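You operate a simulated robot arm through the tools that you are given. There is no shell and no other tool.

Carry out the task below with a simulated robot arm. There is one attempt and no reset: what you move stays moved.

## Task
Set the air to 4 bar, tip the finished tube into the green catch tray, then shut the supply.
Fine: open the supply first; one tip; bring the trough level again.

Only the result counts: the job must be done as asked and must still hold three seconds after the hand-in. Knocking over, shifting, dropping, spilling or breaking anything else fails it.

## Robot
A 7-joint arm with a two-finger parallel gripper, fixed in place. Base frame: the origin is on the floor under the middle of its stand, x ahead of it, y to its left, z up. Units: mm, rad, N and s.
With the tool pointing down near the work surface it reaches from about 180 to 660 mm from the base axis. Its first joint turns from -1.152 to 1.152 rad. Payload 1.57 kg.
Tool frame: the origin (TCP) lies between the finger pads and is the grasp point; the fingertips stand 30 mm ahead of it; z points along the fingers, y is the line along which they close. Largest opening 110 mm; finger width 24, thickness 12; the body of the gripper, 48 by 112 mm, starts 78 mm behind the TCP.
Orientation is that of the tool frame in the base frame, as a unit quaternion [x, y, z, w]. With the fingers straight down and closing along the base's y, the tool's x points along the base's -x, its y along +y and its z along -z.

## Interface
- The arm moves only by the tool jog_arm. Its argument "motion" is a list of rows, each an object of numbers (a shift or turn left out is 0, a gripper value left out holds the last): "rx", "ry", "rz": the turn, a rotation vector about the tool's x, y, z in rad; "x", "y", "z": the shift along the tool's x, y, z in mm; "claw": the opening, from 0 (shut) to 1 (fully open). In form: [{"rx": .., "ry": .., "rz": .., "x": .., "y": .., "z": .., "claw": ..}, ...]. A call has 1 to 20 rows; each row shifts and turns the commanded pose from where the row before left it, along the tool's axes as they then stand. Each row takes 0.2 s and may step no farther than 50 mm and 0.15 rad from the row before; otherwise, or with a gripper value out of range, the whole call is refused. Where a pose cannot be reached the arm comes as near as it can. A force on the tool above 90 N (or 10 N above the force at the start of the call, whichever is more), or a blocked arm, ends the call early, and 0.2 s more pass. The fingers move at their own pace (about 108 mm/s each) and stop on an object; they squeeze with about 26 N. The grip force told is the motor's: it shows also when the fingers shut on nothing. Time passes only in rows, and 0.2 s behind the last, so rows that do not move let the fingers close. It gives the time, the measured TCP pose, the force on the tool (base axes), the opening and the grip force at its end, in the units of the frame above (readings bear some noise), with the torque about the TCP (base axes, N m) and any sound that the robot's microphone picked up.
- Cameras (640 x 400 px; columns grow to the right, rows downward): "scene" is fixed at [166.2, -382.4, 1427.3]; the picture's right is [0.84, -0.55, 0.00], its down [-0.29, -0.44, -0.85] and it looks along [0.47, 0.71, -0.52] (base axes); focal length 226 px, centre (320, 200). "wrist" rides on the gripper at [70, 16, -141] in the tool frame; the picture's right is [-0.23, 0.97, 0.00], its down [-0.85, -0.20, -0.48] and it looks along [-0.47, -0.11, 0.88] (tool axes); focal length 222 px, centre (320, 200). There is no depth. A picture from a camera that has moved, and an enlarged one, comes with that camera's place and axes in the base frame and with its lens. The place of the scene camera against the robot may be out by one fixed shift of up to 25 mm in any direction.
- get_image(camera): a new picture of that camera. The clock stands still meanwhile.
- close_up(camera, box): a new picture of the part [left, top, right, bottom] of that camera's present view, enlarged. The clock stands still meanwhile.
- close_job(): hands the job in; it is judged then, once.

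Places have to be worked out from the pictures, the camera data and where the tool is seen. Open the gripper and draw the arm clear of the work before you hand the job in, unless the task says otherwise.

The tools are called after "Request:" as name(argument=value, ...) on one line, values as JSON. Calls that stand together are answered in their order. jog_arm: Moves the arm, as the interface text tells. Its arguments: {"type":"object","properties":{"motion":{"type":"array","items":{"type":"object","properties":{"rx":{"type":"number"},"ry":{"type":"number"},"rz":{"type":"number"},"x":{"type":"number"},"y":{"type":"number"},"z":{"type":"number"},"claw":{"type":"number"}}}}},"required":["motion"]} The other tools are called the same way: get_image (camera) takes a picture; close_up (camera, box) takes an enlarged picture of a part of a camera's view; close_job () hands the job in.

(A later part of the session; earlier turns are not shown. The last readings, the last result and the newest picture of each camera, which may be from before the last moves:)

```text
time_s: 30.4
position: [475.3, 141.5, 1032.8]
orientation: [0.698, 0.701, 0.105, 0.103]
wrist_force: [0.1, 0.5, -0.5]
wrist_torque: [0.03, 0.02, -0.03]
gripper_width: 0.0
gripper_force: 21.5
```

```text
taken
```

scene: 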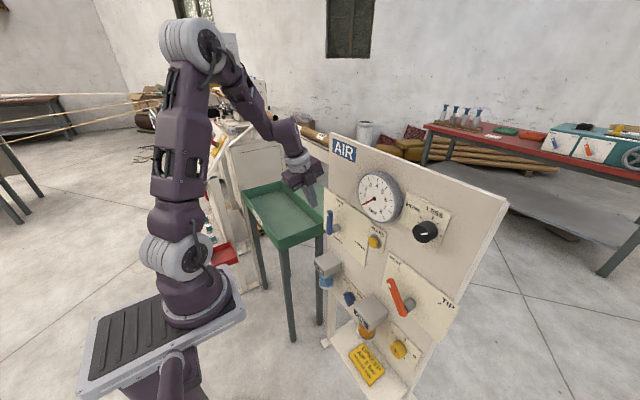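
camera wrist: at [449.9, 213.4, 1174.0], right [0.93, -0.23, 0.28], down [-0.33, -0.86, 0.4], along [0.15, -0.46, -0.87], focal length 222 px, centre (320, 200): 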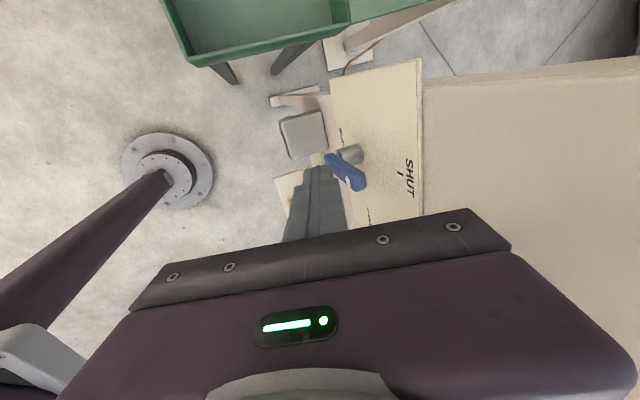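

All reachable now. I zoom the wrist view on the lever to refine its position before touching it.

Request:
close_up(camera="wrist", box=[260, 100, 460, 225])

```text
3.20 times, centred on (360, 162) of wrist
camera zoom: at [449.9, 213.4, 1174.0], right [0.93, -0.23, 0.28], down [-0.33, -0.86, 0.4], along [0.15, -0.46, -0.87], focal length 711 px, centre (192, 320)
```

zoom: 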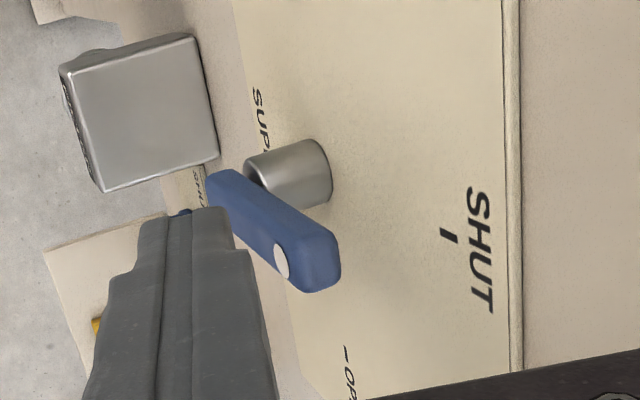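

The reading from this left-hand view disagrees by several mm in y with the earlier views, so I shift the camera sideways (still in front of the lever) for a second look in this configuration.

Request:
jog_arm(motion=[{"x": -25}, {"x": -25}])

Request:
close_up(camera="wrist", box=[260, 60, 460, 185])

Request:
close_up(camera="scene", box=[260, 130, 420, 230])

```text
time_s: 31.0
position: [475.2, 92.4, 1031.1]
orientation: [0.699, 0.7, 0.105, 0.102]
wrist_force: [0.0, -0.3, -0.8]
wrist_torque: [-0.01, -0.01, 0.02]
gripper_width: 0.0
gripper_force: 21.4
```

```text
3.20 times, centred on (360, 122) of wrist
camera zoom: at [450.1, 163.4, 1172.9], right [0.93, -0.22, 0.28], down [-0.33, -0.86, 0.4], along [0.15, -0.46, -0.87], focal length 711 px, centre (192, 448)
```

zoom: 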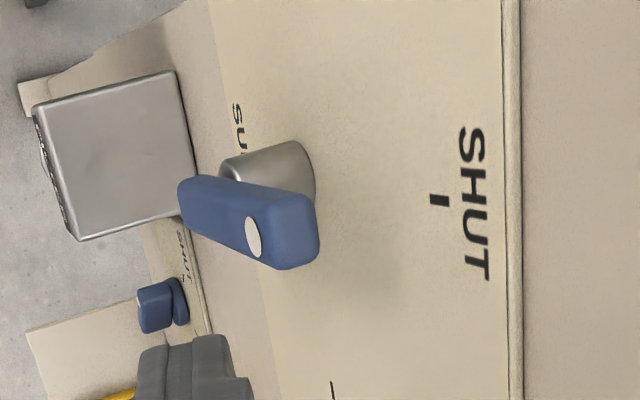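

```text
4.00 times, centred on (340, 180) of scene
camera zoom: at [166.2, -382.4, 1427.3], right [0.84, -0.55, 0.0], down [-0.29, -0.44, -0.85], along [0.47, 0.71, -0.52], focal length 906 px, centre (240, 280)
```

zoom: 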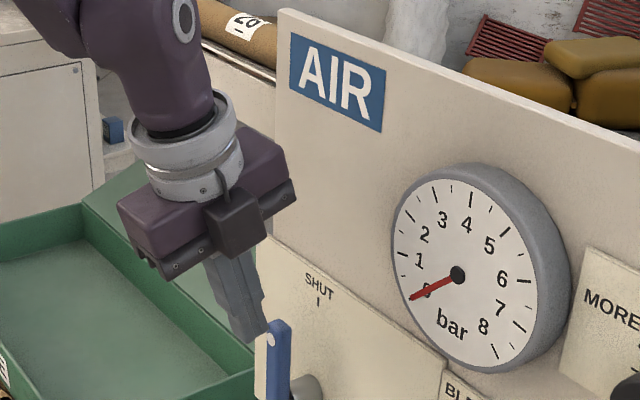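

The scene view (fingertip and lever dot in one picture) supports the lever at y≈111 relative to the arm's own readings. I go to the left of the lever (y≈150), then down and forward so the closed fingers stand beside its upper part.

Request:
jog_arm(motion=[{"x": 29}, {"x": 29}, {"y": -4.2, "z": 14}, {"y": -4.2, "z": 14}, {"y": 14.4, "z": 4.4}, {"y": 14.4, "z": 4.4}, {"y": 14.4, "z": 4.4}])

Request:
close_up(camera="wrist", box=[260, 100, 460, 225])

Request:
close_up(camera="scene", box=[260, 150, 420, 250])

```text
time_s: 32.6
position: [520.9, 152.5, 1004.0]
orientation: [0.699, 0.7, 0.105, 0.102]
wrist_force: [0.3, -0.7, -0.3]
wrist_torque: [0.0, -0.03, -0.01]
gripper_width: 0.2
gripper_force: 21.6
```

```text
3.20 times, centred on (360, 162) of wrist
camera zoom: at [495.5, 223.0, 1144.8], right [0.93, -0.23, 0.28], down [-0.33, -0.86, 0.4], along [0.15, -0.46, -0.87], focal length 711 px, centre (192, 320)
```

zoom: 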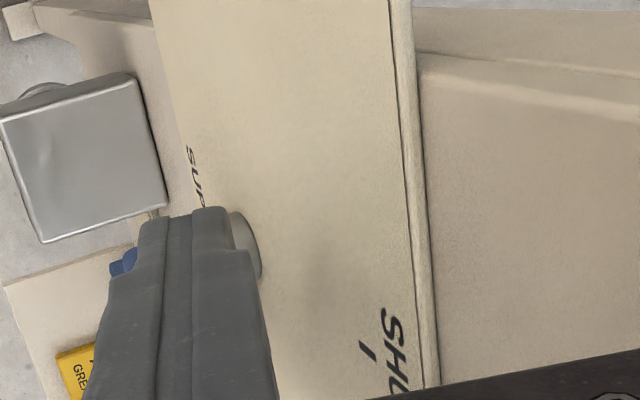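

```text
4.00 times, centred on (340, 200) of scene
camera zoom: at [166.2, -382.4, 1427.3], right [0.84, -0.55, 0.0], down [-0.29, -0.44, -0.85], along [0.47, 0.71, -0.52], focal length 906 px, centre (240, 200)
```

zoom: 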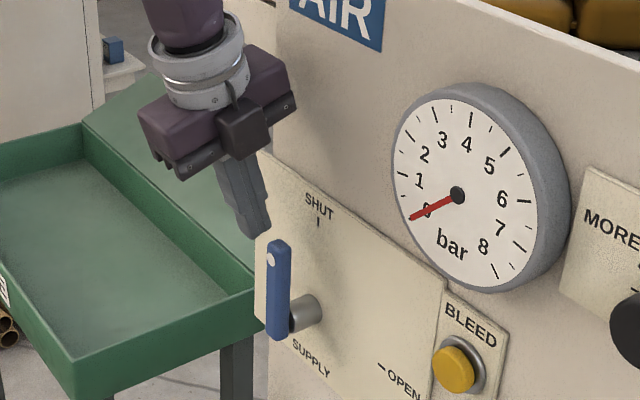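

Scene and wrist views confirm the closed fingers are just left of the handle with about 20 mm overlap. I push it rightward along its arc for the first half and check.

Request:
jog_arm(motion=[{"x": -10}, {"x": -10, "y": -0.6, "z": 1.9}, {"x": -8}, {"x": -8.5}, {"x": -15.2, "y": -1, "z": 3.3}, {"x": -13.8, "y": -2.2, "z": 7.4}])

Request:
close_up(camera="scene", box=[260, 150, 420, 250])

Request:
get_image(camera="wrist")

```text
time_s: 34.0
position: [519.0, 85.4, 990.9]
orientation: [0.699, 0.7, 0.105, 0.103]
wrist_force: [0.2, 0.5, 0.2]
wrist_torque: [-0.01, 0.03, -0.01]
gripper_width: 0.0
gripper_force: 21.4
```

```text
4.00 times, centred on (340, 200) of scene
camera zoom: at [166.2, -382.4, 1427.3], right [0.84, -0.55, 0.0], down [-0.29, -0.44, -0.85], along [0.47, 0.71, -0.52], focal length 906 px, centre (240, 200)
```

zoom: 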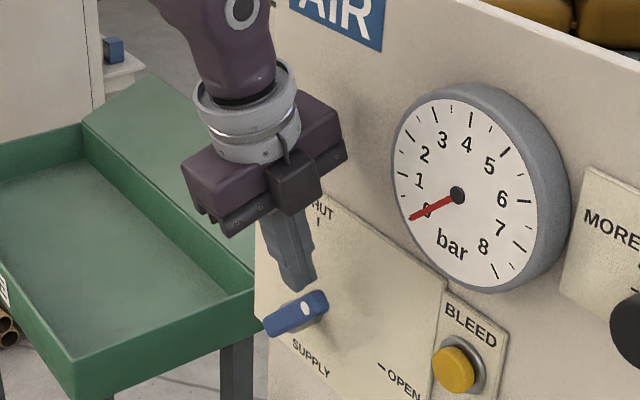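

```text
taken
camera wrist: at [493.9, 156.2, 1131.6], right [0.93, -0.22, 0.28], down [-0.33, -0.86, 0.4], along [0.15, -0.46, -0.87], focal length 222 px, centre (320, 200)
```

wrist: 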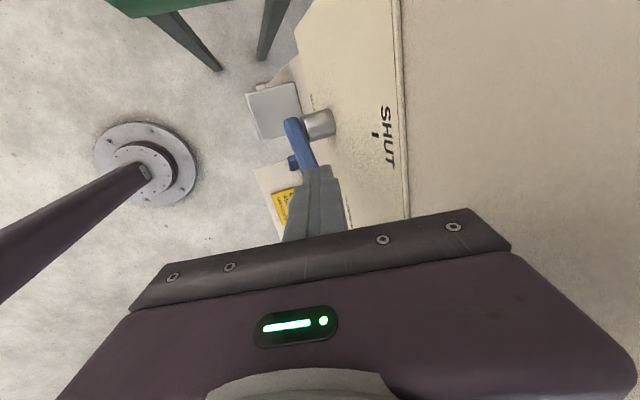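

The lever is turning well with almost no force. I continue the arc downward.

Request:
jog_arm(motion=[{"x": -9.9, "y": -3.2, "z": 10.5}, {"x": -8.2, "y": -3.9, "z": 13}, {"x": -3.3, "y": -2.9, "z": 9.6}])

Request:
close_up(camera="scene", box=[260, 150, 420, 250])

Request:
get_image(camera="wrist")

```text
time_s: 34.8
position: [520.3, 63.2, 954.5]
orientation: [0.699, 0.7, 0.104, 0.102]
wrist_force: [0.7, -0.1, 0.3]
wrist_torque: [0.04, 0.04, -0.04]
gripper_width: 0.1
gripper_force: 21.6
```

```text
4.00 times, centred on (340, 200) of scene
camera zoom: at [166.2, -382.4, 1427.3], right [0.84, -0.55, 0.0], down [-0.29, -0.44, -0.85], along [0.47, 0.71, -0.52], focal length 906 px, centre (240, 200)
```

zoom: 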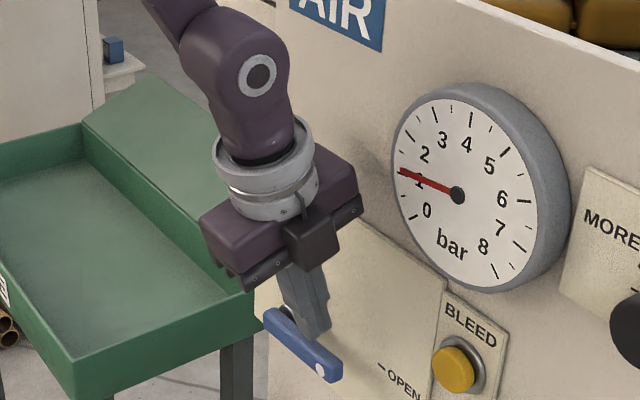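

```text
taken
camera wrist: at [494.6, 134.4, 1096.5], right [0.93, -0.23, 0.28], down [-0.33, -0.86, 0.4], along [0.15, -0.46, -0.87], focal length 222 px, centre (320, 200)
```

wrist: 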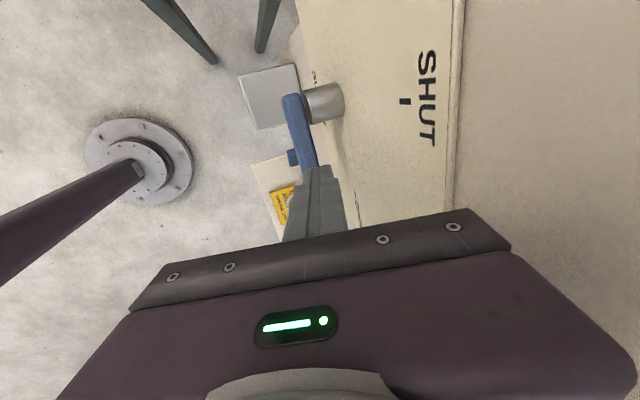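

The gauge has come alive (~1 bar), so the supply is opening. I push the last few millimetres to make sure the lever sits at OPEN.

Request:
jog_arm(motion=[{"y": -0.9, "z": 2.9}, {"y": -0.9, "z": 2.9}, {"x": 0}])

Request:
close_up(camera="scene", box=[300, 170, 420, 245])

```text
time_s: 35.6
position: [519.4, 65.0, 949.9]
orientation: [0.698, 0.7, 0.105, 0.103]
wrist_force: [-0.1, -0.3, 0.3]
wrist_torque: [0.01, -0.01, -0.02]
gripper_width: 0.1
gripper_force: 21.5
```

```text
5.33 times, centred on (360, 208) of scene
camera zoom: at [166.2, -382.4, 1427.3], right [0.84, -0.55, 0.0], down [-0.29, -0.44, -0.85], along [0.47, 0.71, -0.52], focal length 1207 px, centre (107, 160)
```

zoom: 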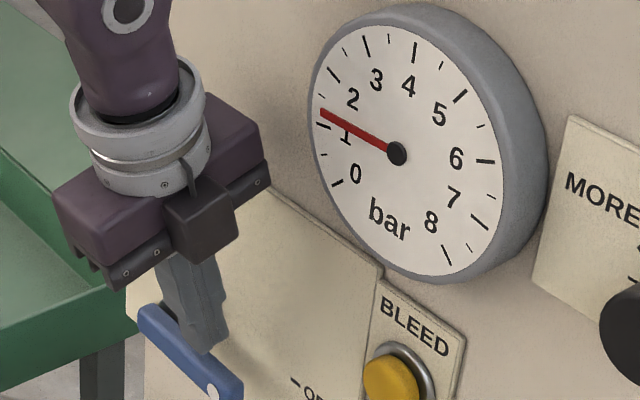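

Pressure shows about 1.2 bar. No resistance from a stop felt yet, so I push a few more millimetres while watching force.

Request:
jog_arm(motion=[{"y": -0.6, "z": 1.9}, {"y": -0.6, "z": 1.9}, {"y": -0.6, "z": 1.9}, {"x": 0}])

Request:
close_up(camera="scene", box=[300, 170, 420, 245])

Request:
close_up(camera="wrist", box=[220, 60, 420, 185])

```text
time_s: 36.6
position: [519.4, 64.7, 943.4]
orientation: [0.698, 0.701, 0.105, 0.102]
wrist_force: [0.5, 1.6, -0.5]
wrist_torque: [-0.02, 0.0, 0.02]
gripper_width: 0.1
gripper_force: 21.3
```

```text
5.33 times, centred on (360, 208) of scene
camera zoom: at [166.2, -382.4, 1427.3], right [0.84, -0.55, 0.0], down [-0.29, -0.44, -0.85], along [0.47, 0.71, -0.52], focal length 1207 px, centre (107, 160)
```

zoom: 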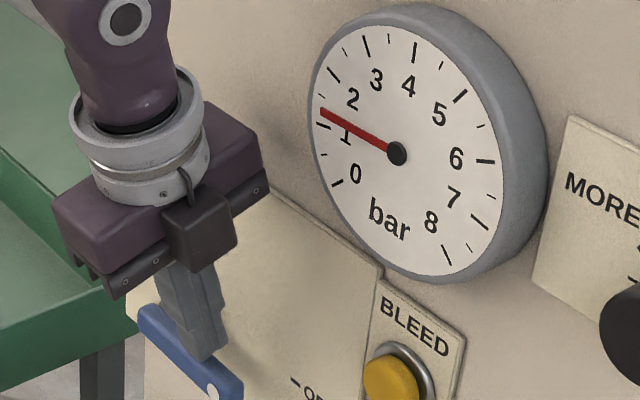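

```text
3.20 times, centred on (320, 122) of wrist
camera zoom: at [494.7, 135.4, 1084.8], right [0.93, -0.22, 0.28], down [-0.33, -0.86, 0.4], along [0.15, -0.46, -0.87], focal length 711 px, centre (320, 448)
```

zoom: 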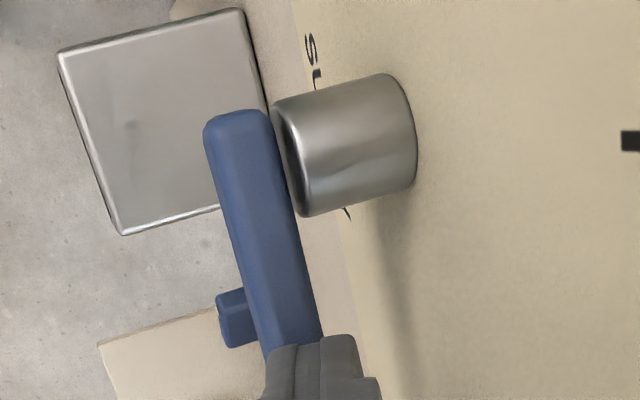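

The lever no longer moves and the gauge holds steady near 1.2 bar: supply is open. I lift off the lever, back away, and roll back to the nominal roll for gripping the regulator.

Request:
jog_arm(motion=[{"y": 8.7, "z": -28.7}, {"y": 8.7, "z": -28.7}, {"y": -30, "z": -9}, {"y": -30, "z": -9}, {"y": 8.7, "z": -28.7}, {"y": 8.7, "z": -28.7}, {"rz": -0.15}, {"rz": -0.15}, {"rz": -0.15}, {"rz": -0.15}, {"rz": -0.15}, {"rz": -0.15}, {"rz": -0.15}, {"rz": -0.15}, {"rz": -0.15}, {"rz": -0.15}, {"rz": -0.0708}])

Request:
get_image(camera="wrist")

Request:
get_image(camera="scene")

```text
time_s: 40.2
position: [457.4, 63.4, 1063.2]
orientation: [-0.002, 0.989, 0.002, 0.146]
wrist_force: [0.2, -0.4, 0.6]
wrist_torque: [-0.01, -0.02, 0.0]
gripper_width: 0.1
gripper_force: 21.1
```

```text
taken
camera wrist: at [350.7, 80.4, 1179.2], right [0.21, 0.97, 0.07], down [0.68, -0.2, 0.71], along [0.7, -0.1, -0.71], focal length 222 px, centre (320, 200)
```

wrist: 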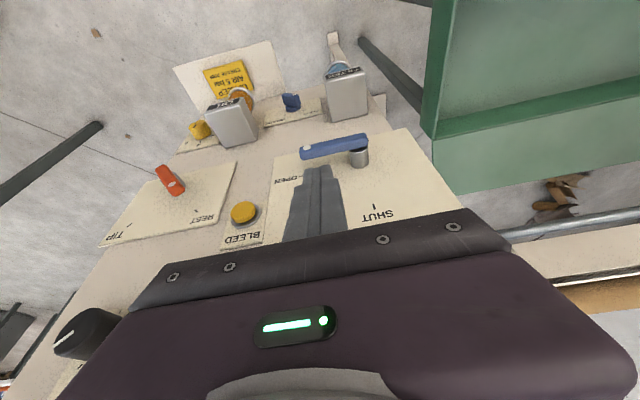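

```text
taken
```

scene: 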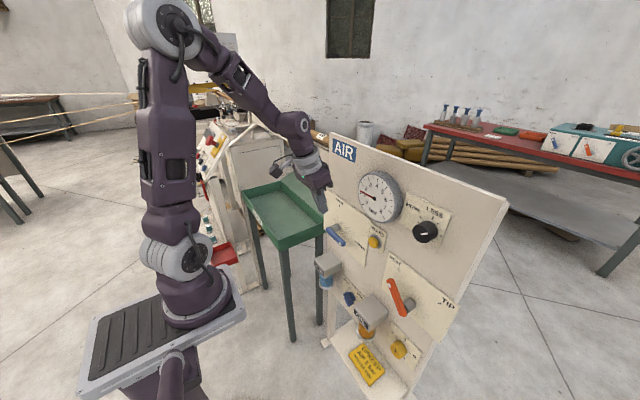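

Request:
close_up(camera="wrist", box=[250, 110, 410, 210])

Request:
close_up(camera="scene", box=[350, 160, 470, 235])

```text
4.00 times, centred on (330, 160) of wrist
camera zoom: at [350.7, 80.4, 1179.2], right [0.21, 0.97, 0.07], down [0.68, -0.2, 0.71], along [0.7, -0.1, -0.71], focal length 888 px, centre (280, 360)
```

zoom: 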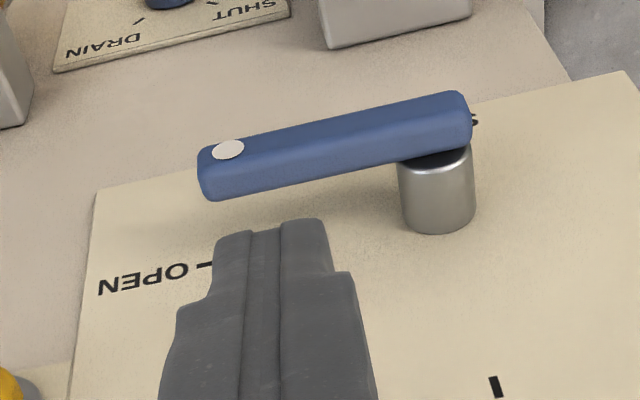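

```text
5.33 times, centred on (410, 198) of scene
camera zoom: at [166.2, -382.4, 1427.3], right [0.84, -0.55, 0.0], down [-0.29, -0.44, -0.85], along [0.47, 0.71, -0.52], focal length 1207 px, centre (-160, 213)
```

zoom: 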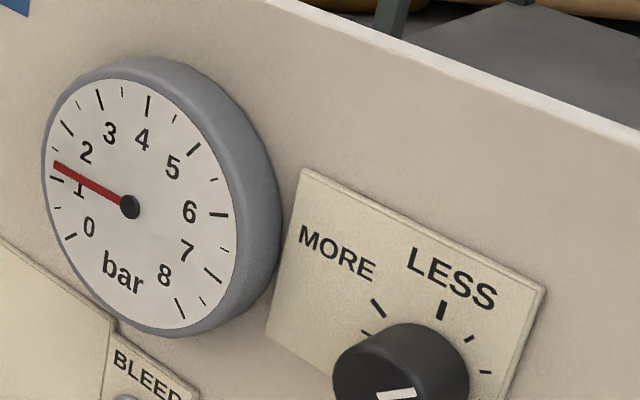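

Request:
close_up(camera="scene", box=[396, 200, 460, 240])

Request:
close_up(camera="scene", box=[396, 210, 460, 250])

```text
10.00 times, centred on (428, 220) of scene
camera zoom: at [166.2, -382.4, 1427.3], right [0.84, -0.55, 0.0], down [-0.29, -0.44, -0.85], along [0.47, 0.71, -0.52], focal length 2264 px, centre (-760, 0)
```

zoom: 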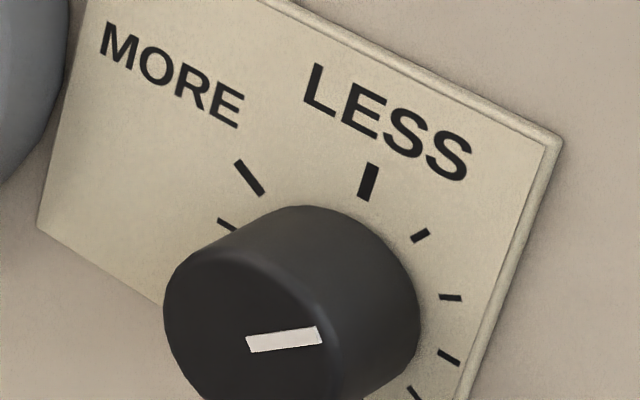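

```text
10.00 times, centred on (428, 230) of scene
camera zoom: at [166.2, -382.4, 1427.3], right [0.84, -0.55, 0.0], down [-0.29, -0.44, -0.85], along [0.47, 0.71, -0.52], focal length 2264 px, centre (-760, -100)
```

zoom: 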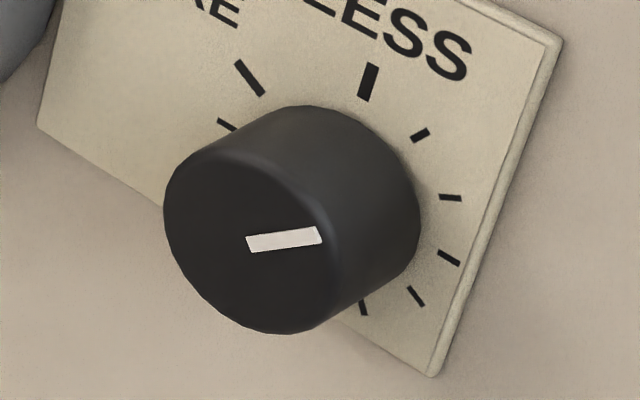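

The regulator dial runs clockwise from LESS (0°) with 30° ticks round to MORE (300°); the pointer is near 53° and the gauge about 1.25 bar, so I expect to need about 110° more clockwise. I move over to the knob, rising in front of the panel, then flatten the tool slope and open the fingers.

Request:
jog_arm(motion=[{"x": -4.4, "y": -36.2, "z": -14.6}, {"x": -4.4, "y": -36.2, "z": -14.6}, {"x": -4.4, "y": -36.2, "z": -14.6}, {"x": -4.4, "y": -36.2, "z": -14.6}, {"x": -4.4, "y": -36.2, "z": -14.6}, {"x": -4.4, "y": -36.2, "z": -14.6}, {"x": -4.4, "y": -36.2, "z": -14.6, "claw": 0.6}, {"ry": -0.15}, {"ry": -0.15}])

Request:
get_image(camera="wrist")

Request:
get_image(camera="scene")

```text
time_s: 42.2
position: [457.9, -190.6, 1169.4]
orientation: [0.0, 0.956, 0.002, 0.293]
wrist_force: [-0.1, 0.1, 1.8]
wrist_torque: [-0.05, 0.01, -0.03]
gripper_width: 65.9
gripper_force: 0.0
```

```text
taken
camera wrist: at [321.6, -173.4, 1248.5], right [0.19, 0.97, 0.13], down [0.44, -0.2, 0.88], along [0.88, -0.11, -0.47], focal length 222 px, centre (320, 200)
```

wrist: 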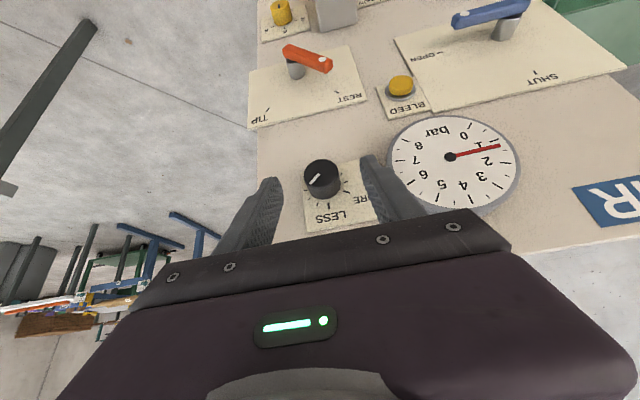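

```text
taken
```

scene: 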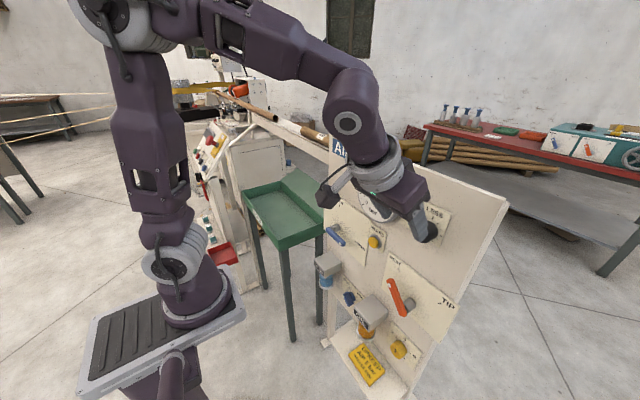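

The wrist view shows knob between the fingers and the gauge too. I flatten the slope further to about 39° for a better-aligned twist.

Request:
jog_arm(motion=[{"ry": -0.15}, {"ry": -0.15}])

Request:
close_up(camera="wrist", box=[230, 80, 550, 280])

```text
time_s: 42.8
position: [457.3, -191.3, 1169.9]
orientation: [0.001, 0.901, 0.001, 0.433]
wrist_force: [-0.3, 0.3, 0.0]
wrist_torque: [-0.02, 0.0, -0.03]
gripper_width: 66.1
gripper_force: 0.1
```

```text
2.00 times, centred on (390, 180) of wrist
camera zoom: at [304.5, -173.2, 1204.3], right [0.14, 0.97, 0.18], down [0.16, -0.2, 0.97], along [0.98, -0.11, -0.19], focal length 444 px, centre (180, 240)
```

zoom: 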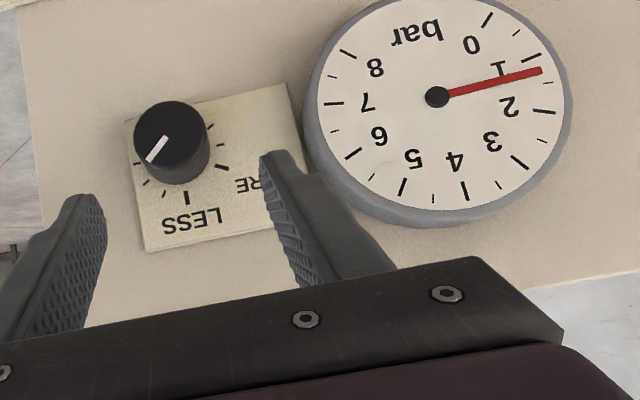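

From the tick geometry, the knob axis is at about y=-192.5, z=1106 with its face near x=528. I pre-rotate the tool 40° counter-clockwise about the knob axis (so I get a long clockwise stroke) and line up 80 mm back along the approach.

Request:
jog_arm(motion=[{"x": 5.4, "y": 19.6, "z": 5.9}, {"x": 5.4, "y": 19.6, "z": 5.9}, {"rx": 0.0875, "rz": -0.1092}, {"rx": 0.0875, "rz": -0.1092}, {"rx": 0.0875, "rz": -0.1092}, {"rx": 0.0875, "rz": -0.1092}, {"rx": 0.0875, "rz": -0.1092}])

Request:
get_image(camera="wrist")

Request:
get_image(camera="scene")

```text
time_s: 44.4
position: [453.7, -152.6, 1172.9]
orientation: [-0.137, 0.857, -0.277, 0.413]
wrist_force: [0.5, -0.6, -0.2]
wrist_torque: [0.01, 0.0, -0.02]
gripper_width: 66.0
gripper_force: 0.1
out of reach, approached as far as the arm can: row 6, 7
```

```text
taken
camera wrist: at [299.4, -118.4, 1191.8], right [0.14, 0.89, -0.43], down [0.16, 0.41, 0.9], along [0.98, -0.19, -0.08], focal length 222 px, centre (320, 200)
```

wrist: 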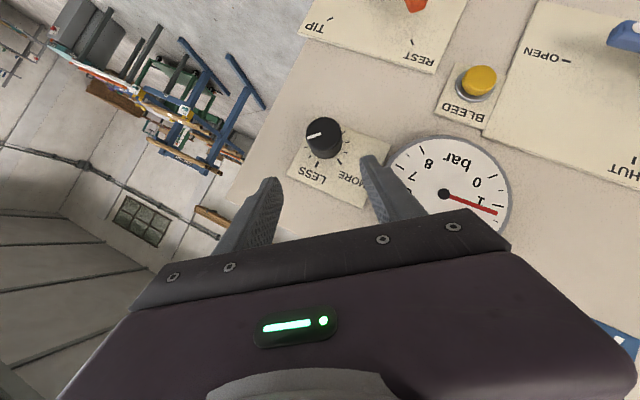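

```text
taken
```

scene: 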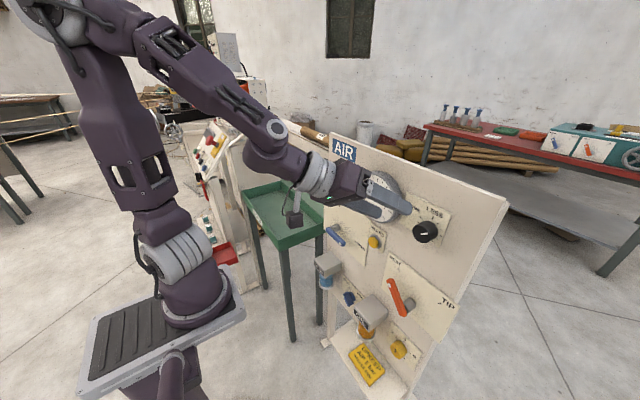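

The tool is at about -36° roll but that shallow slope is on the reach limit. I steepen to 50° slope and go to the pre-grasp point 80 mm back from the knob.

Request:
jog_arm(motion=[{"ry": 0.1}, {"ry": 0.097}, {"x": -14.7, "y": 7, "z": 13.5}])

Request:
get_image(camera="wrist")

```text
time_s: 45.2
position: [472.2, -146.7, 1167.0]
orientation: [-0.108, 0.893, -0.292, 0.327]
wrist_force: [0.5, 0.4, -0.6]
wrist_torque: [-0.03, 0.01, -0.02]
gripper_width: 65.9
gripper_force: 0.2
```

```text
taken
camera wrist: at [328.4, -95.5, 1209.9], right [0.17, 0.87, -0.45], down [0.34, 0.38, 0.86], along [0.92, -0.3, -0.23], focal length 222 px, centre (320, 200)
```

wrist: 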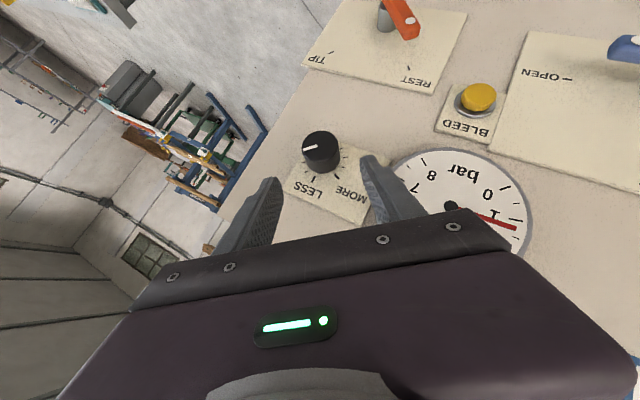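

Pose is as planned. I advance 55 mm along the tool axis toward the knob and check alignment before the last stretch.

Request:
jog_arm(motion=[{"z": 20}, {"z": 20}, {"z": 15}])

Request:
get_image(camera="wrist")

Request:
close_up(camera="scene", box=[340, 160, 500, 260])

```text
time_s: 46.0
position: [508.9, -171.3, 1134.9]
orientation: [-0.109, 0.892, -0.29, 0.328]
wrist_force: [-0.9, 0.9, -0.2]
wrist_torque: [-0.02, -0.01, -0.01]
gripper_width: 65.8
gripper_force: 0.1
```

```text
taken
camera wrist: at [364.2, -119.5, 1176.4], right [0.17, 0.87, -0.45], down [0.34, 0.38, 0.86], along [0.92, -0.3, -0.23], focal length 222 px, centre (320, 200)
```

wrist: 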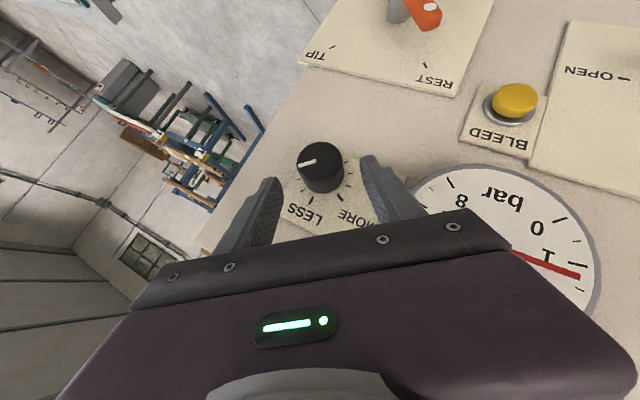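

```text
4.00 times, centred on (420, 210) of scene
camera zoom: at [166.2, -382.4, 1427.3], right [0.84, -0.55, 0.0], down [-0.29, -0.44, -0.85], along [0.47, 0.71, -0.52], focal length 906 px, centre (-80, 160)
```

zoom: 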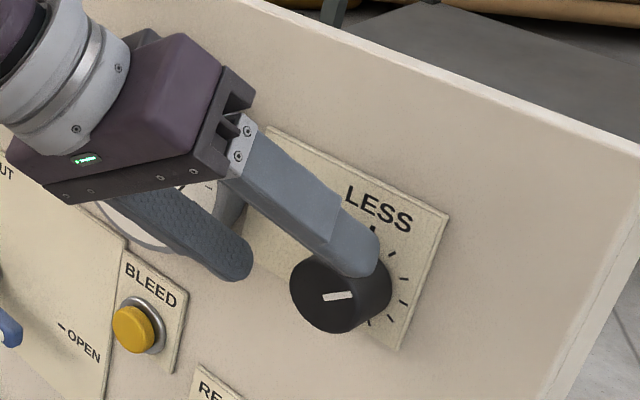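

The knob sits centred between the fingertips. I advance the last 25 mm and close the fingers on it.

Request:
jog_arm(motion=[{"z": 13}, {"z": 12}, {"claw": 0.2}, {"claw": 0.2}])

Request:
get_image(camera="wrist")

Request:
close_up(camera="scene", box=[340, 160, 500, 260])

```text
time_s: 47.0
position: [525.0, -180.9, 1120.3]
orientation: [-0.109, 0.892, -0.29, 0.328]
wrist_force: [-2.4, 2.1, -2.2]
wrist_torque: [0.07, -0.39, 0.01]
gripper_width: 41.3
gripper_force: 44.9
```

```text
taken
camera wrist: at [380.3, -130.2, 1161.2], right [0.17, 0.87, -0.45], down [0.34, 0.38, 0.86], along [0.92, -0.3, -0.23], focal length 222 px, centre (320, 200)
```

wrist: 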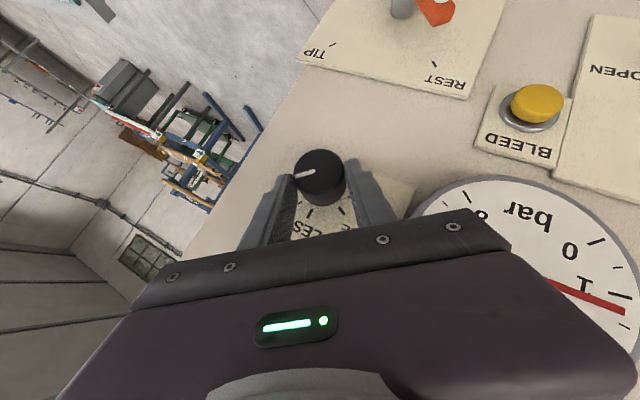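

```text
4.00 times, centred on (420, 210) of scene
camera zoom: at [166.2, -382.3, 1427.3], right [0.84, -0.55, 0.0], down [-0.29, -0.44, -0.85], along [0.47, 0.71, -0.52], focal length 906 px, centre (-80, 160)
```

zoom: 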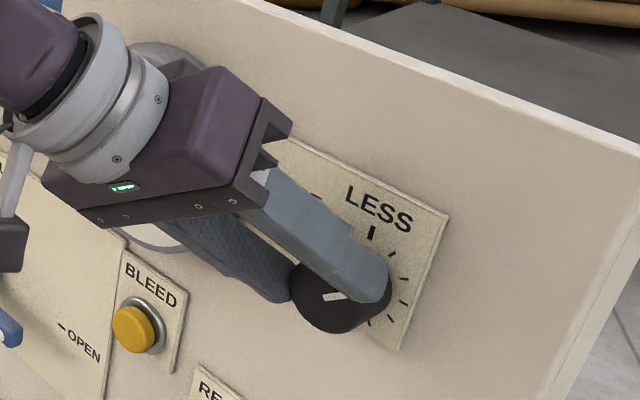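

Gripped (41 mm wide). I turn the knob clockwise about its own axis by roughly 27° and look at the gauge.

Request:
jog_arm(motion=[{"rx": -0.0919, "rz": 0.0772, "y": -2.2}, {"rx": -0.0919, "rz": 0.0772, "y": -2.2}, {"rx": -0.0919, "rz": 0.0772, "y": -2.2}, {"rx": -0.0919, "rz": 0.0772, "y": -2.2}])

Request:
get_image(camera="wrist")

Request:
close_up(camera="scene", box=[340, 160, 500, 260])

```text
time_s: 48.0
position: [537.1, -177.4, 1094.7]
orientation: [-0.03, 0.934, -0.113, 0.336]
wrist_force: [-76.3, -1.2, 65.4]
wrist_torque: [2.19, 0.59, 3.05]
gripper_width: 76.7
gripper_force: 30.7
out of reach, approached as far as the arm can: row 3, 4
stopped in row 4: the force on the tool passed its limit at 192 N (the readings are from after the stop); the commanded pose is now the measured one
```

```text
taken
camera wrist: at [394.3, -143.5, 1154.3], right [0.19, 0.98, -0.08], down [0.35, 0.01, 0.94], along [0.92, -0.21, -0.34], focal length 222 px, centre (320, 200)
```

wrist: 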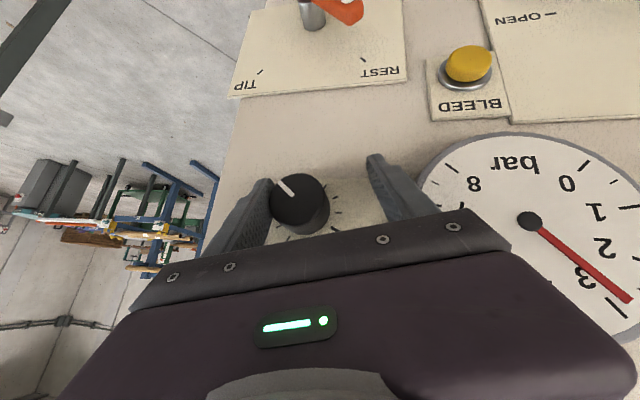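

```text
4.00 times, centred on (420, 210) of scene
camera zoom: at [162.7, -382.1, 1427.8], right [0.84, -0.55, 0.0], down [-0.29, -0.44, -0.85], along [0.47, 0.71, -0.52], focal length 906 px, centre (-80, 160)
```

zoom: 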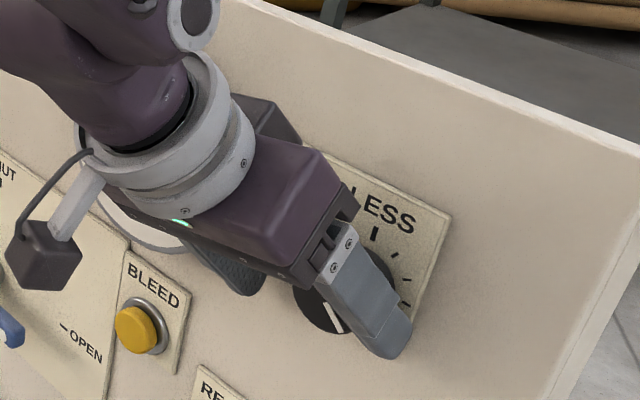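

The arm jumped off path when it ran out of reach and pressed on the panel; the knob did turn and the gauge now shows about 2.9 bar. I release and back straight out immediately.

Request:
jog_arm(motion=[{"claw": 0.75, "z": -4}, {"z": -8}, {"z": -12}, {"z": -15}])

Request:
get_image(camera="wrist")

Request:
get_image(camera="scene")

```text
time_s: 48.4
position: [536.2, -179.2, 1095.2]
orientation: [-0.031, 0.935, -0.113, 0.335]
wrist_force: [-59.3, 7.0, 50.5]
wrist_torque: [1.73, 0.02, 2.38]
gripper_width: 77.2
gripper_force: 0.0
out of reach, approached as far as the arm can: row 1, 2
stopped in row 2: the force on the tool passed its limit at 111 N (the readings are from after the stop); the commanded pose is now the measured one
```

```text
taken
camera wrist: at [394.5, -143.5, 1154.5], right [0.19, 0.98, -0.08], down [0.35, 0.01, 0.94], along [0.92, -0.21, -0.34], focal length 222 px, centre (320, 200)
```

wrist: 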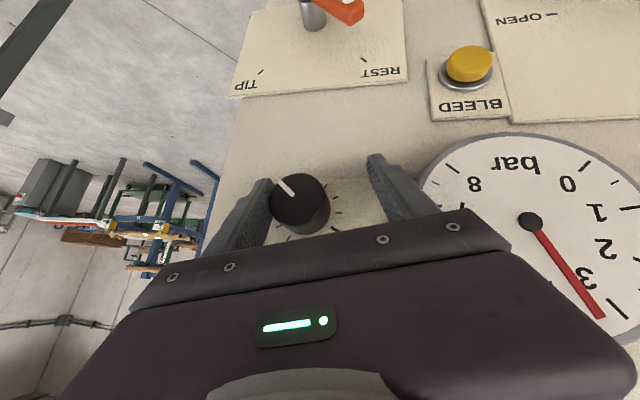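

```text
taken
```

scene: 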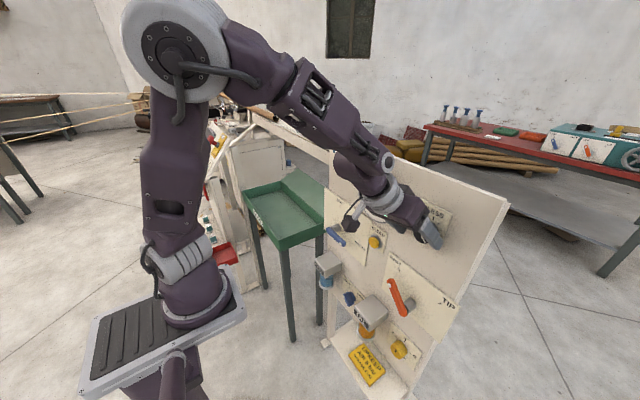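

The retreat at constant tilt was also beyond the wrist's range; the wrist needs the tool bent down more than the forearm. I ease out with small steps that pitch the tool downward while moving back and slightly up.

Request:
jog_arm(motion=[{"ry": 0.06, "x": 1.8, "y": -0.5, "z": -4}, {"ry": 0.06, "x": 1.8, "y": -0.5, "z": -4}])

Request:
get_image(camera="wrist")

```text
time_s: 49.0
position: [537.8, -174.9, 1092.3]
orientation: [-0.023, 0.953, -0.113, 0.279]
wrist_force: [1.0, -1.6, 0.0]
wrist_torque: [0.03, 0.03, 0.02]
gripper_width: 84.4
gripper_force: 1.2
out of reach, approached as far as the arm can: row 1
```

```text
taken
camera wrist: at [402.4, -136.3, 1168.8], right [0.21, 0.97, -0.1], down [0.46, -0.01, 0.89], along [0.86, -0.24, -0.45], focal length 222 px, centre (320, 200)
```

wrist: 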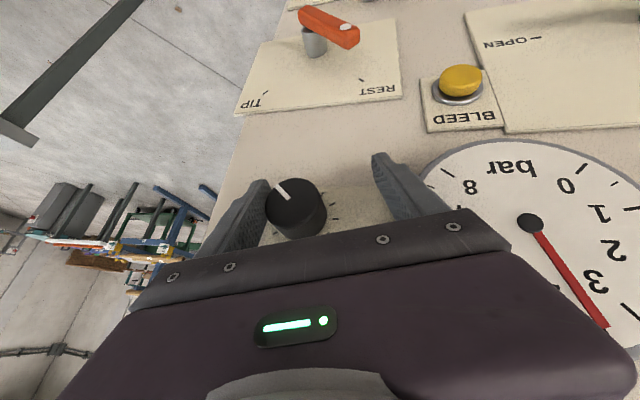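

Contact force is gone. I continue backing out along the tool axis with further down-pitch.

Request:
jog_arm(motion=[{"ry": 0.04, "z": -10}, {"ry": 0.04, "z": -12}, {"ry": 0.04, "z": -15}, {"ry": 0.02, "z": -20}])

Request:
get_image(camera="wrist")

Request:
get_image(camera="scene")

```text
time_s: 50.0
position: [521.3, -154.1, 1126.5]
orientation: [-0.012, 0.971, -0.122, 0.207]
wrist_force: [-30.5, -41.7, 8.9]
wrist_torque: [-2.61, 0.7, -0.4]
gripper_width: 100.4
gripper_force: 9.5
out of reach, approached as far as the arm can: row 1, 2, 3, 4
```

```text
taken
camera wrist: at [401.7, -110.0, 1221.1], right [0.23, 0.96, -0.14], down [0.58, -0.02, 0.81], along [0.78, -0.27, -0.57], focal length 222 px, centre (320, 200)
```

wrist: 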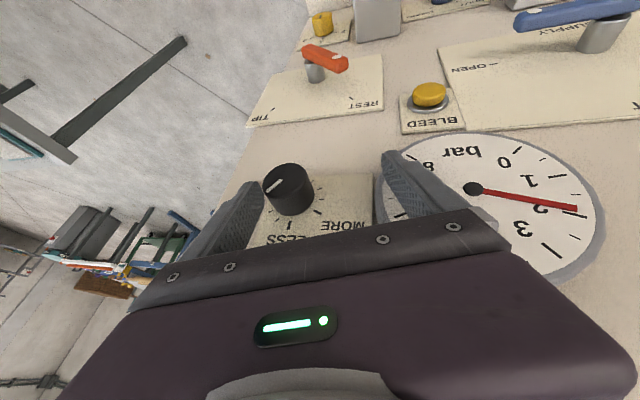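

```text
taken
```

scene: 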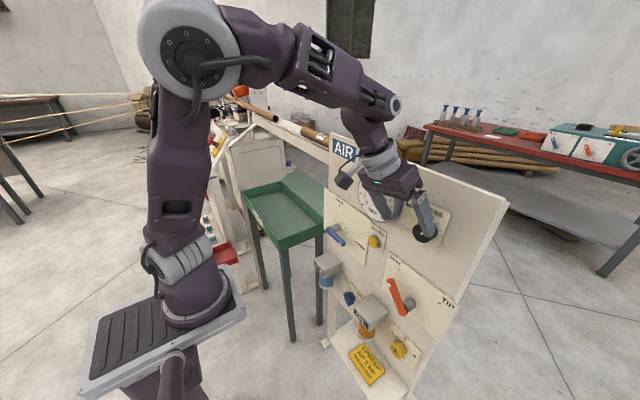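

The arm drifted sideways and the open fingers now bear on knob and gauge. I move back toward −y and slightly up with small steps, pitching down further, to free them.

Request:
jog_arm(motion=[{"ry": 0.03, "x": -1.3, "y": -8, "z": -2.1}, {"ry": 0.03, "x": -1.3, "y": -8, "z": -2.1}])

Request:
get_image(camera="wrist")

```text
time_s: 50.6
position: [523.8, -155.9, 1130.1]
orientation: [-0.015, 0.979, -0.111, 0.173]
wrist_force: [-39.8, 12.6, -35.7]
wrist_torque: [-1.04, 2.15, 2.03]
gripper_width: 99.6
gripper_force: 9.9
out of reach, approached as far as the arm can: row 2
```

```text
taken
camera wrist: at [411.3, -112.7, 1233.4], right [0.22, 0.96, -0.14], down [0.64, -0.03, 0.77], along [0.74, -0.26, -0.62], focal length 222 px, centre (320, 200)
```

wrist: 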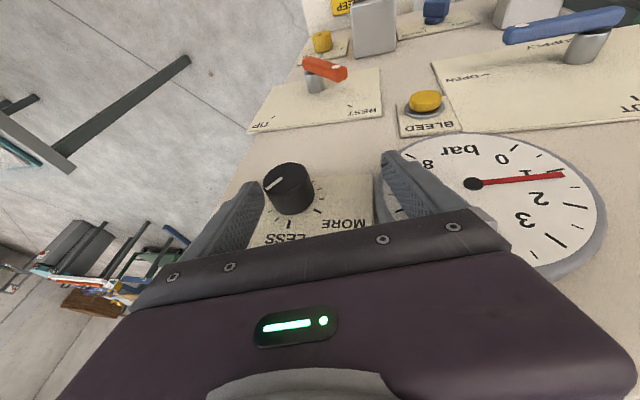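

Request:
close_up(camera="scene", box=[340, 160, 500, 260])

Request:
close_up(camera="wrist", box=[200, 130, 440, 280])

```text
4.00 times, centred on (420, 210) of scene
camera zoom: at [165.7, -382.0, 1427.4], right [0.84, -0.55, 0.0], down [-0.29, -0.44, -0.85], along [0.47, 0.71, -0.52], focal length 906 px, centre (-80, 160)
```

zoom: 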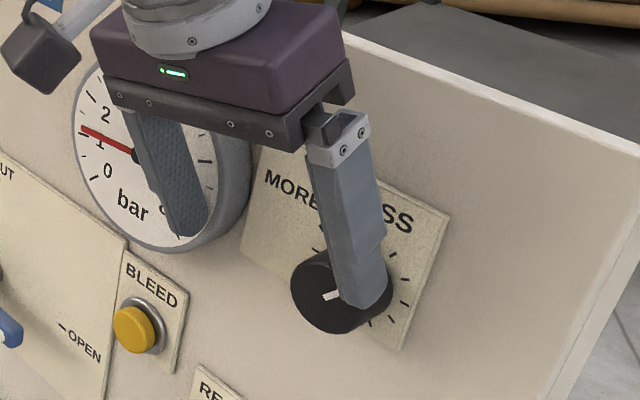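

```text
2.67 times, centred on (320, 205) of wrist
camera zoom: at [411.3, -112.7, 1233.4], right [0.22, 0.96, -0.14], down [0.64, -0.03, 0.77], along [0.74, -0.26, -0.62], focal length 592 px, centre (320, 187)
```

zoom: 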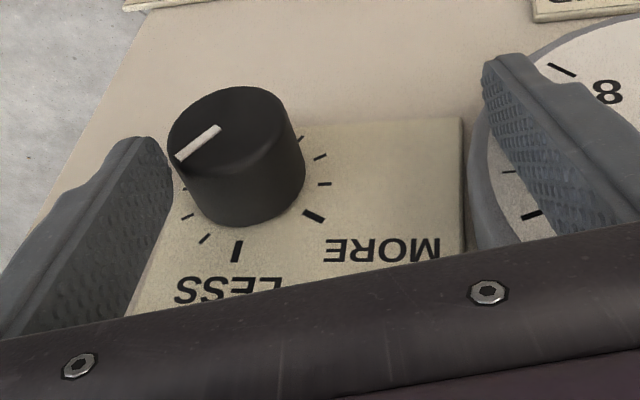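

The right-hand finger lies against the gauge face and the left one against the knob. I pull straight back (−x), slightly up and toward −y, in small steps.

Request:
jog_arm(motion=[{"x": 5.8, "y": -5.3, "z": -7.4}, {"x": 5.8, "y": -5.3, "z": -7.4}])

Request:
close_up(camera="scene", box=[340, 160, 500, 260])

```text
time_s: 51.2
position: [524.5, -155.8, 1137.5]
orientation: [-0.012, 0.978, -0.116, 0.174]
wrist_force: [-33.0, 7.5, -32.7]
wrist_torque: [-1.17, 1.9, 1.6]
gripper_width: 94.6
gripper_force: 6.6
out of reach, approached as far as the arm can: row 1, 2
```

```text
4.00 times, centred on (420, 210) of scene
camera zoom: at [165.7, -382.3, 1427.4], right [0.84, -0.55, 0.0], down [-0.29, -0.44, -0.85], along [0.47, 0.71, -0.52], focal length 906 px, centre (-80, 160)
```

zoom: 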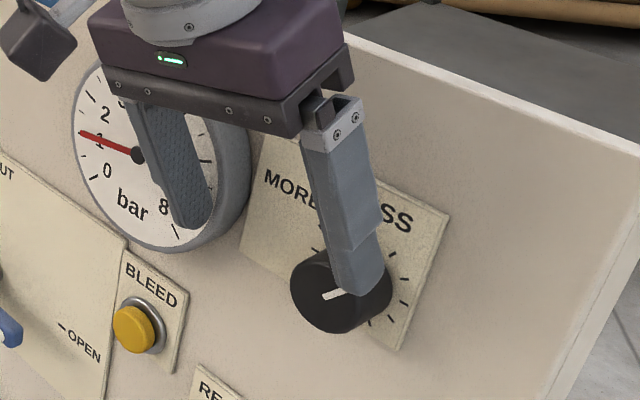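

I suspect the wrist passed close to its singular (straight) posture and is wound up; upward motion is what still works. I go straight up in small steps to clear knob and gauge.

Request:
jog_arm(motion=[{"x": -3.4, "y": -2.2, "z": -9.2}, {"x": -3.4, "y": -2.2, "z": -9.2}, {"x": -3.4, "y": -2.2, "z": -9.2}])

Request:
close_up(camera="scene", box=[340, 140, 500, 240])

```text
time_s: 52.1
position: [525.5, -150.8, 1160.1]
orientation: [-0.015, 0.98, -0.116, 0.159]
wrist_force: [-8.2, 4.8, 2.0]
wrist_torque: [0.35, 0.23, 0.47]
gripper_width: 86.8
gripper_force: 2.5
out of reach, approached as far as the arm can: row 1, 2
stopped in row 3: the force on the tool passed its limit at 91 N (the readings are from after the stop); the commanded pose is now the measured one
```

```text
4.00 times, centred on (420, 190) of scene
camera zoom: at [166.0, -382.2, 1427.4], right [0.84, -0.55, 0.0], down [-0.29, -0.44, -0.85], along [0.47, 0.71, -0.52], focal length 906 px, centre (-80, 240)
```

zoom: 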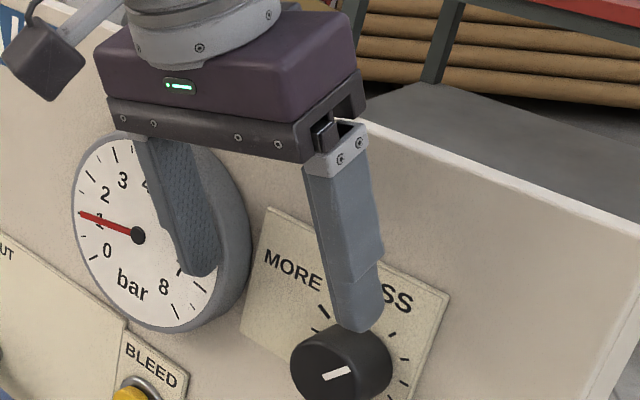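

Forces are almost gone now at z≈1160. I pull back in −x with small steps.

Request:
jog_arm(motion=[{"x": 4.7, "z": -1.6}, {"x": 4.7, "z": -1.6}])

```text
time_s: 52.7
position: [524.4, -152.5, 1159.7]
orientation: [-0.014, 0.98, -0.117, 0.16]
wrist_force: [-13.8, 7.9, 2.6]
wrist_torque: [0.46, 0.46, 0.74]
gripper_width: 88.3
gripper_force: 3.2
out of reach, approached as far as the arm can: row 1, 2
```

Request:
get_image(camera="scene")

Request:
get_image(camera="wrist")

```text
taken
```

scene: 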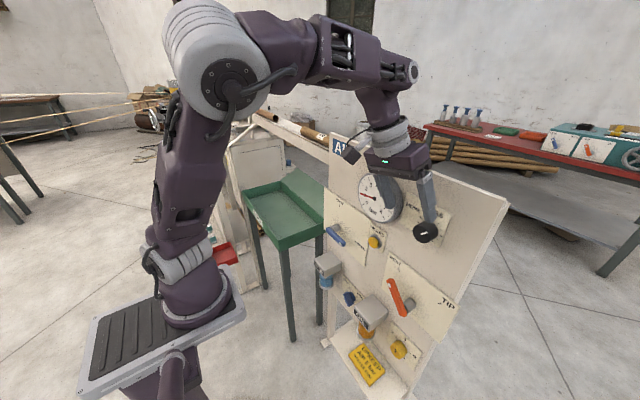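

```text
taken
camera wrist: at [414.6, -108.0, 1264.9], right [0.23, 0.96, -0.16], down [0.66, -0.03, 0.75], along [0.72, -0.27, -0.64], focal length 222 px, centre (320, 200)
```

wrist: 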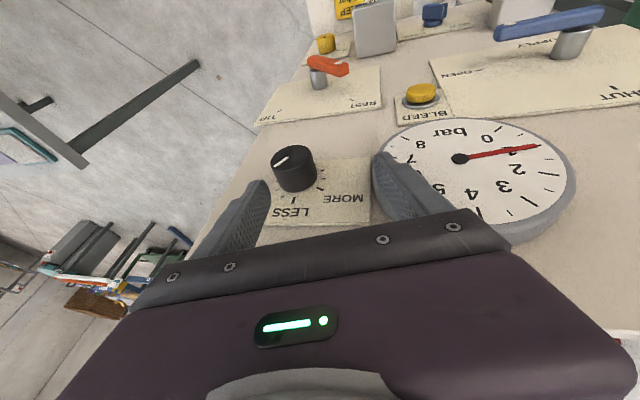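

The elbow has swung to the right; a more vertical tool is the arm's natural posture. I pitch the tool toward vertical in small steps while rising a little.

Request:
jog_arm(motion=[{"ry": 0.06, "z": -4}, {"ry": 0.06, "z": -4}, {"ry": 0.06, "z": -4}])

```text
time_s: 53.5
position: [521.7, -150.6, 1169.7]
orientation: [-0.002, 0.99, -0.118, 0.071]
wrist_force: [-0.4, 0.1, -0.2]
wrist_torque: [-0.01, 0.04, 0.0]
gripper_width: 82.6
gripper_force: 0.0
```

Free of contact and in reach again. Now I pull back in −x and up.

Request:
jog_arm(motion=[{"x": 9.9, "z": -1.4}, {"x": 9.9, "z": -1.4}, {"x": 9.9, "z": -11.4}, {"x": 9.9, "z": -11.4}])

Request:
get_image(camera="scene")

```text
time_s: 54.5
position: [483.7, -143.3, 1189.9]
orientation: [-0.002, 0.99, -0.119, 0.07]
wrist_force: [0.0, -0.6, 0.4]
wrist_torque: [-0.04, -0.02, -0.02]
gripper_width: 82.4
gripper_force: 0.0
out of reach, approached as far as the arm can: row 4
```

```text
taken
```

scene: 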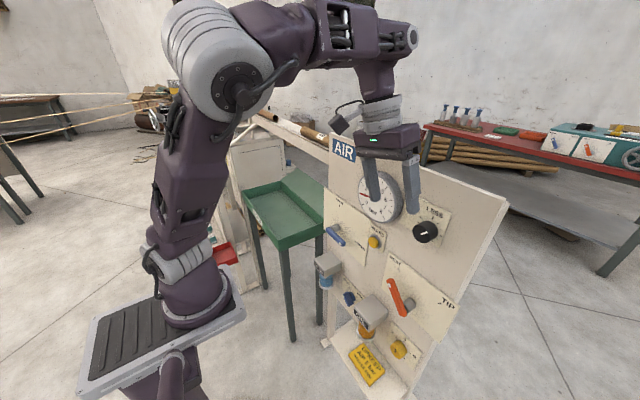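

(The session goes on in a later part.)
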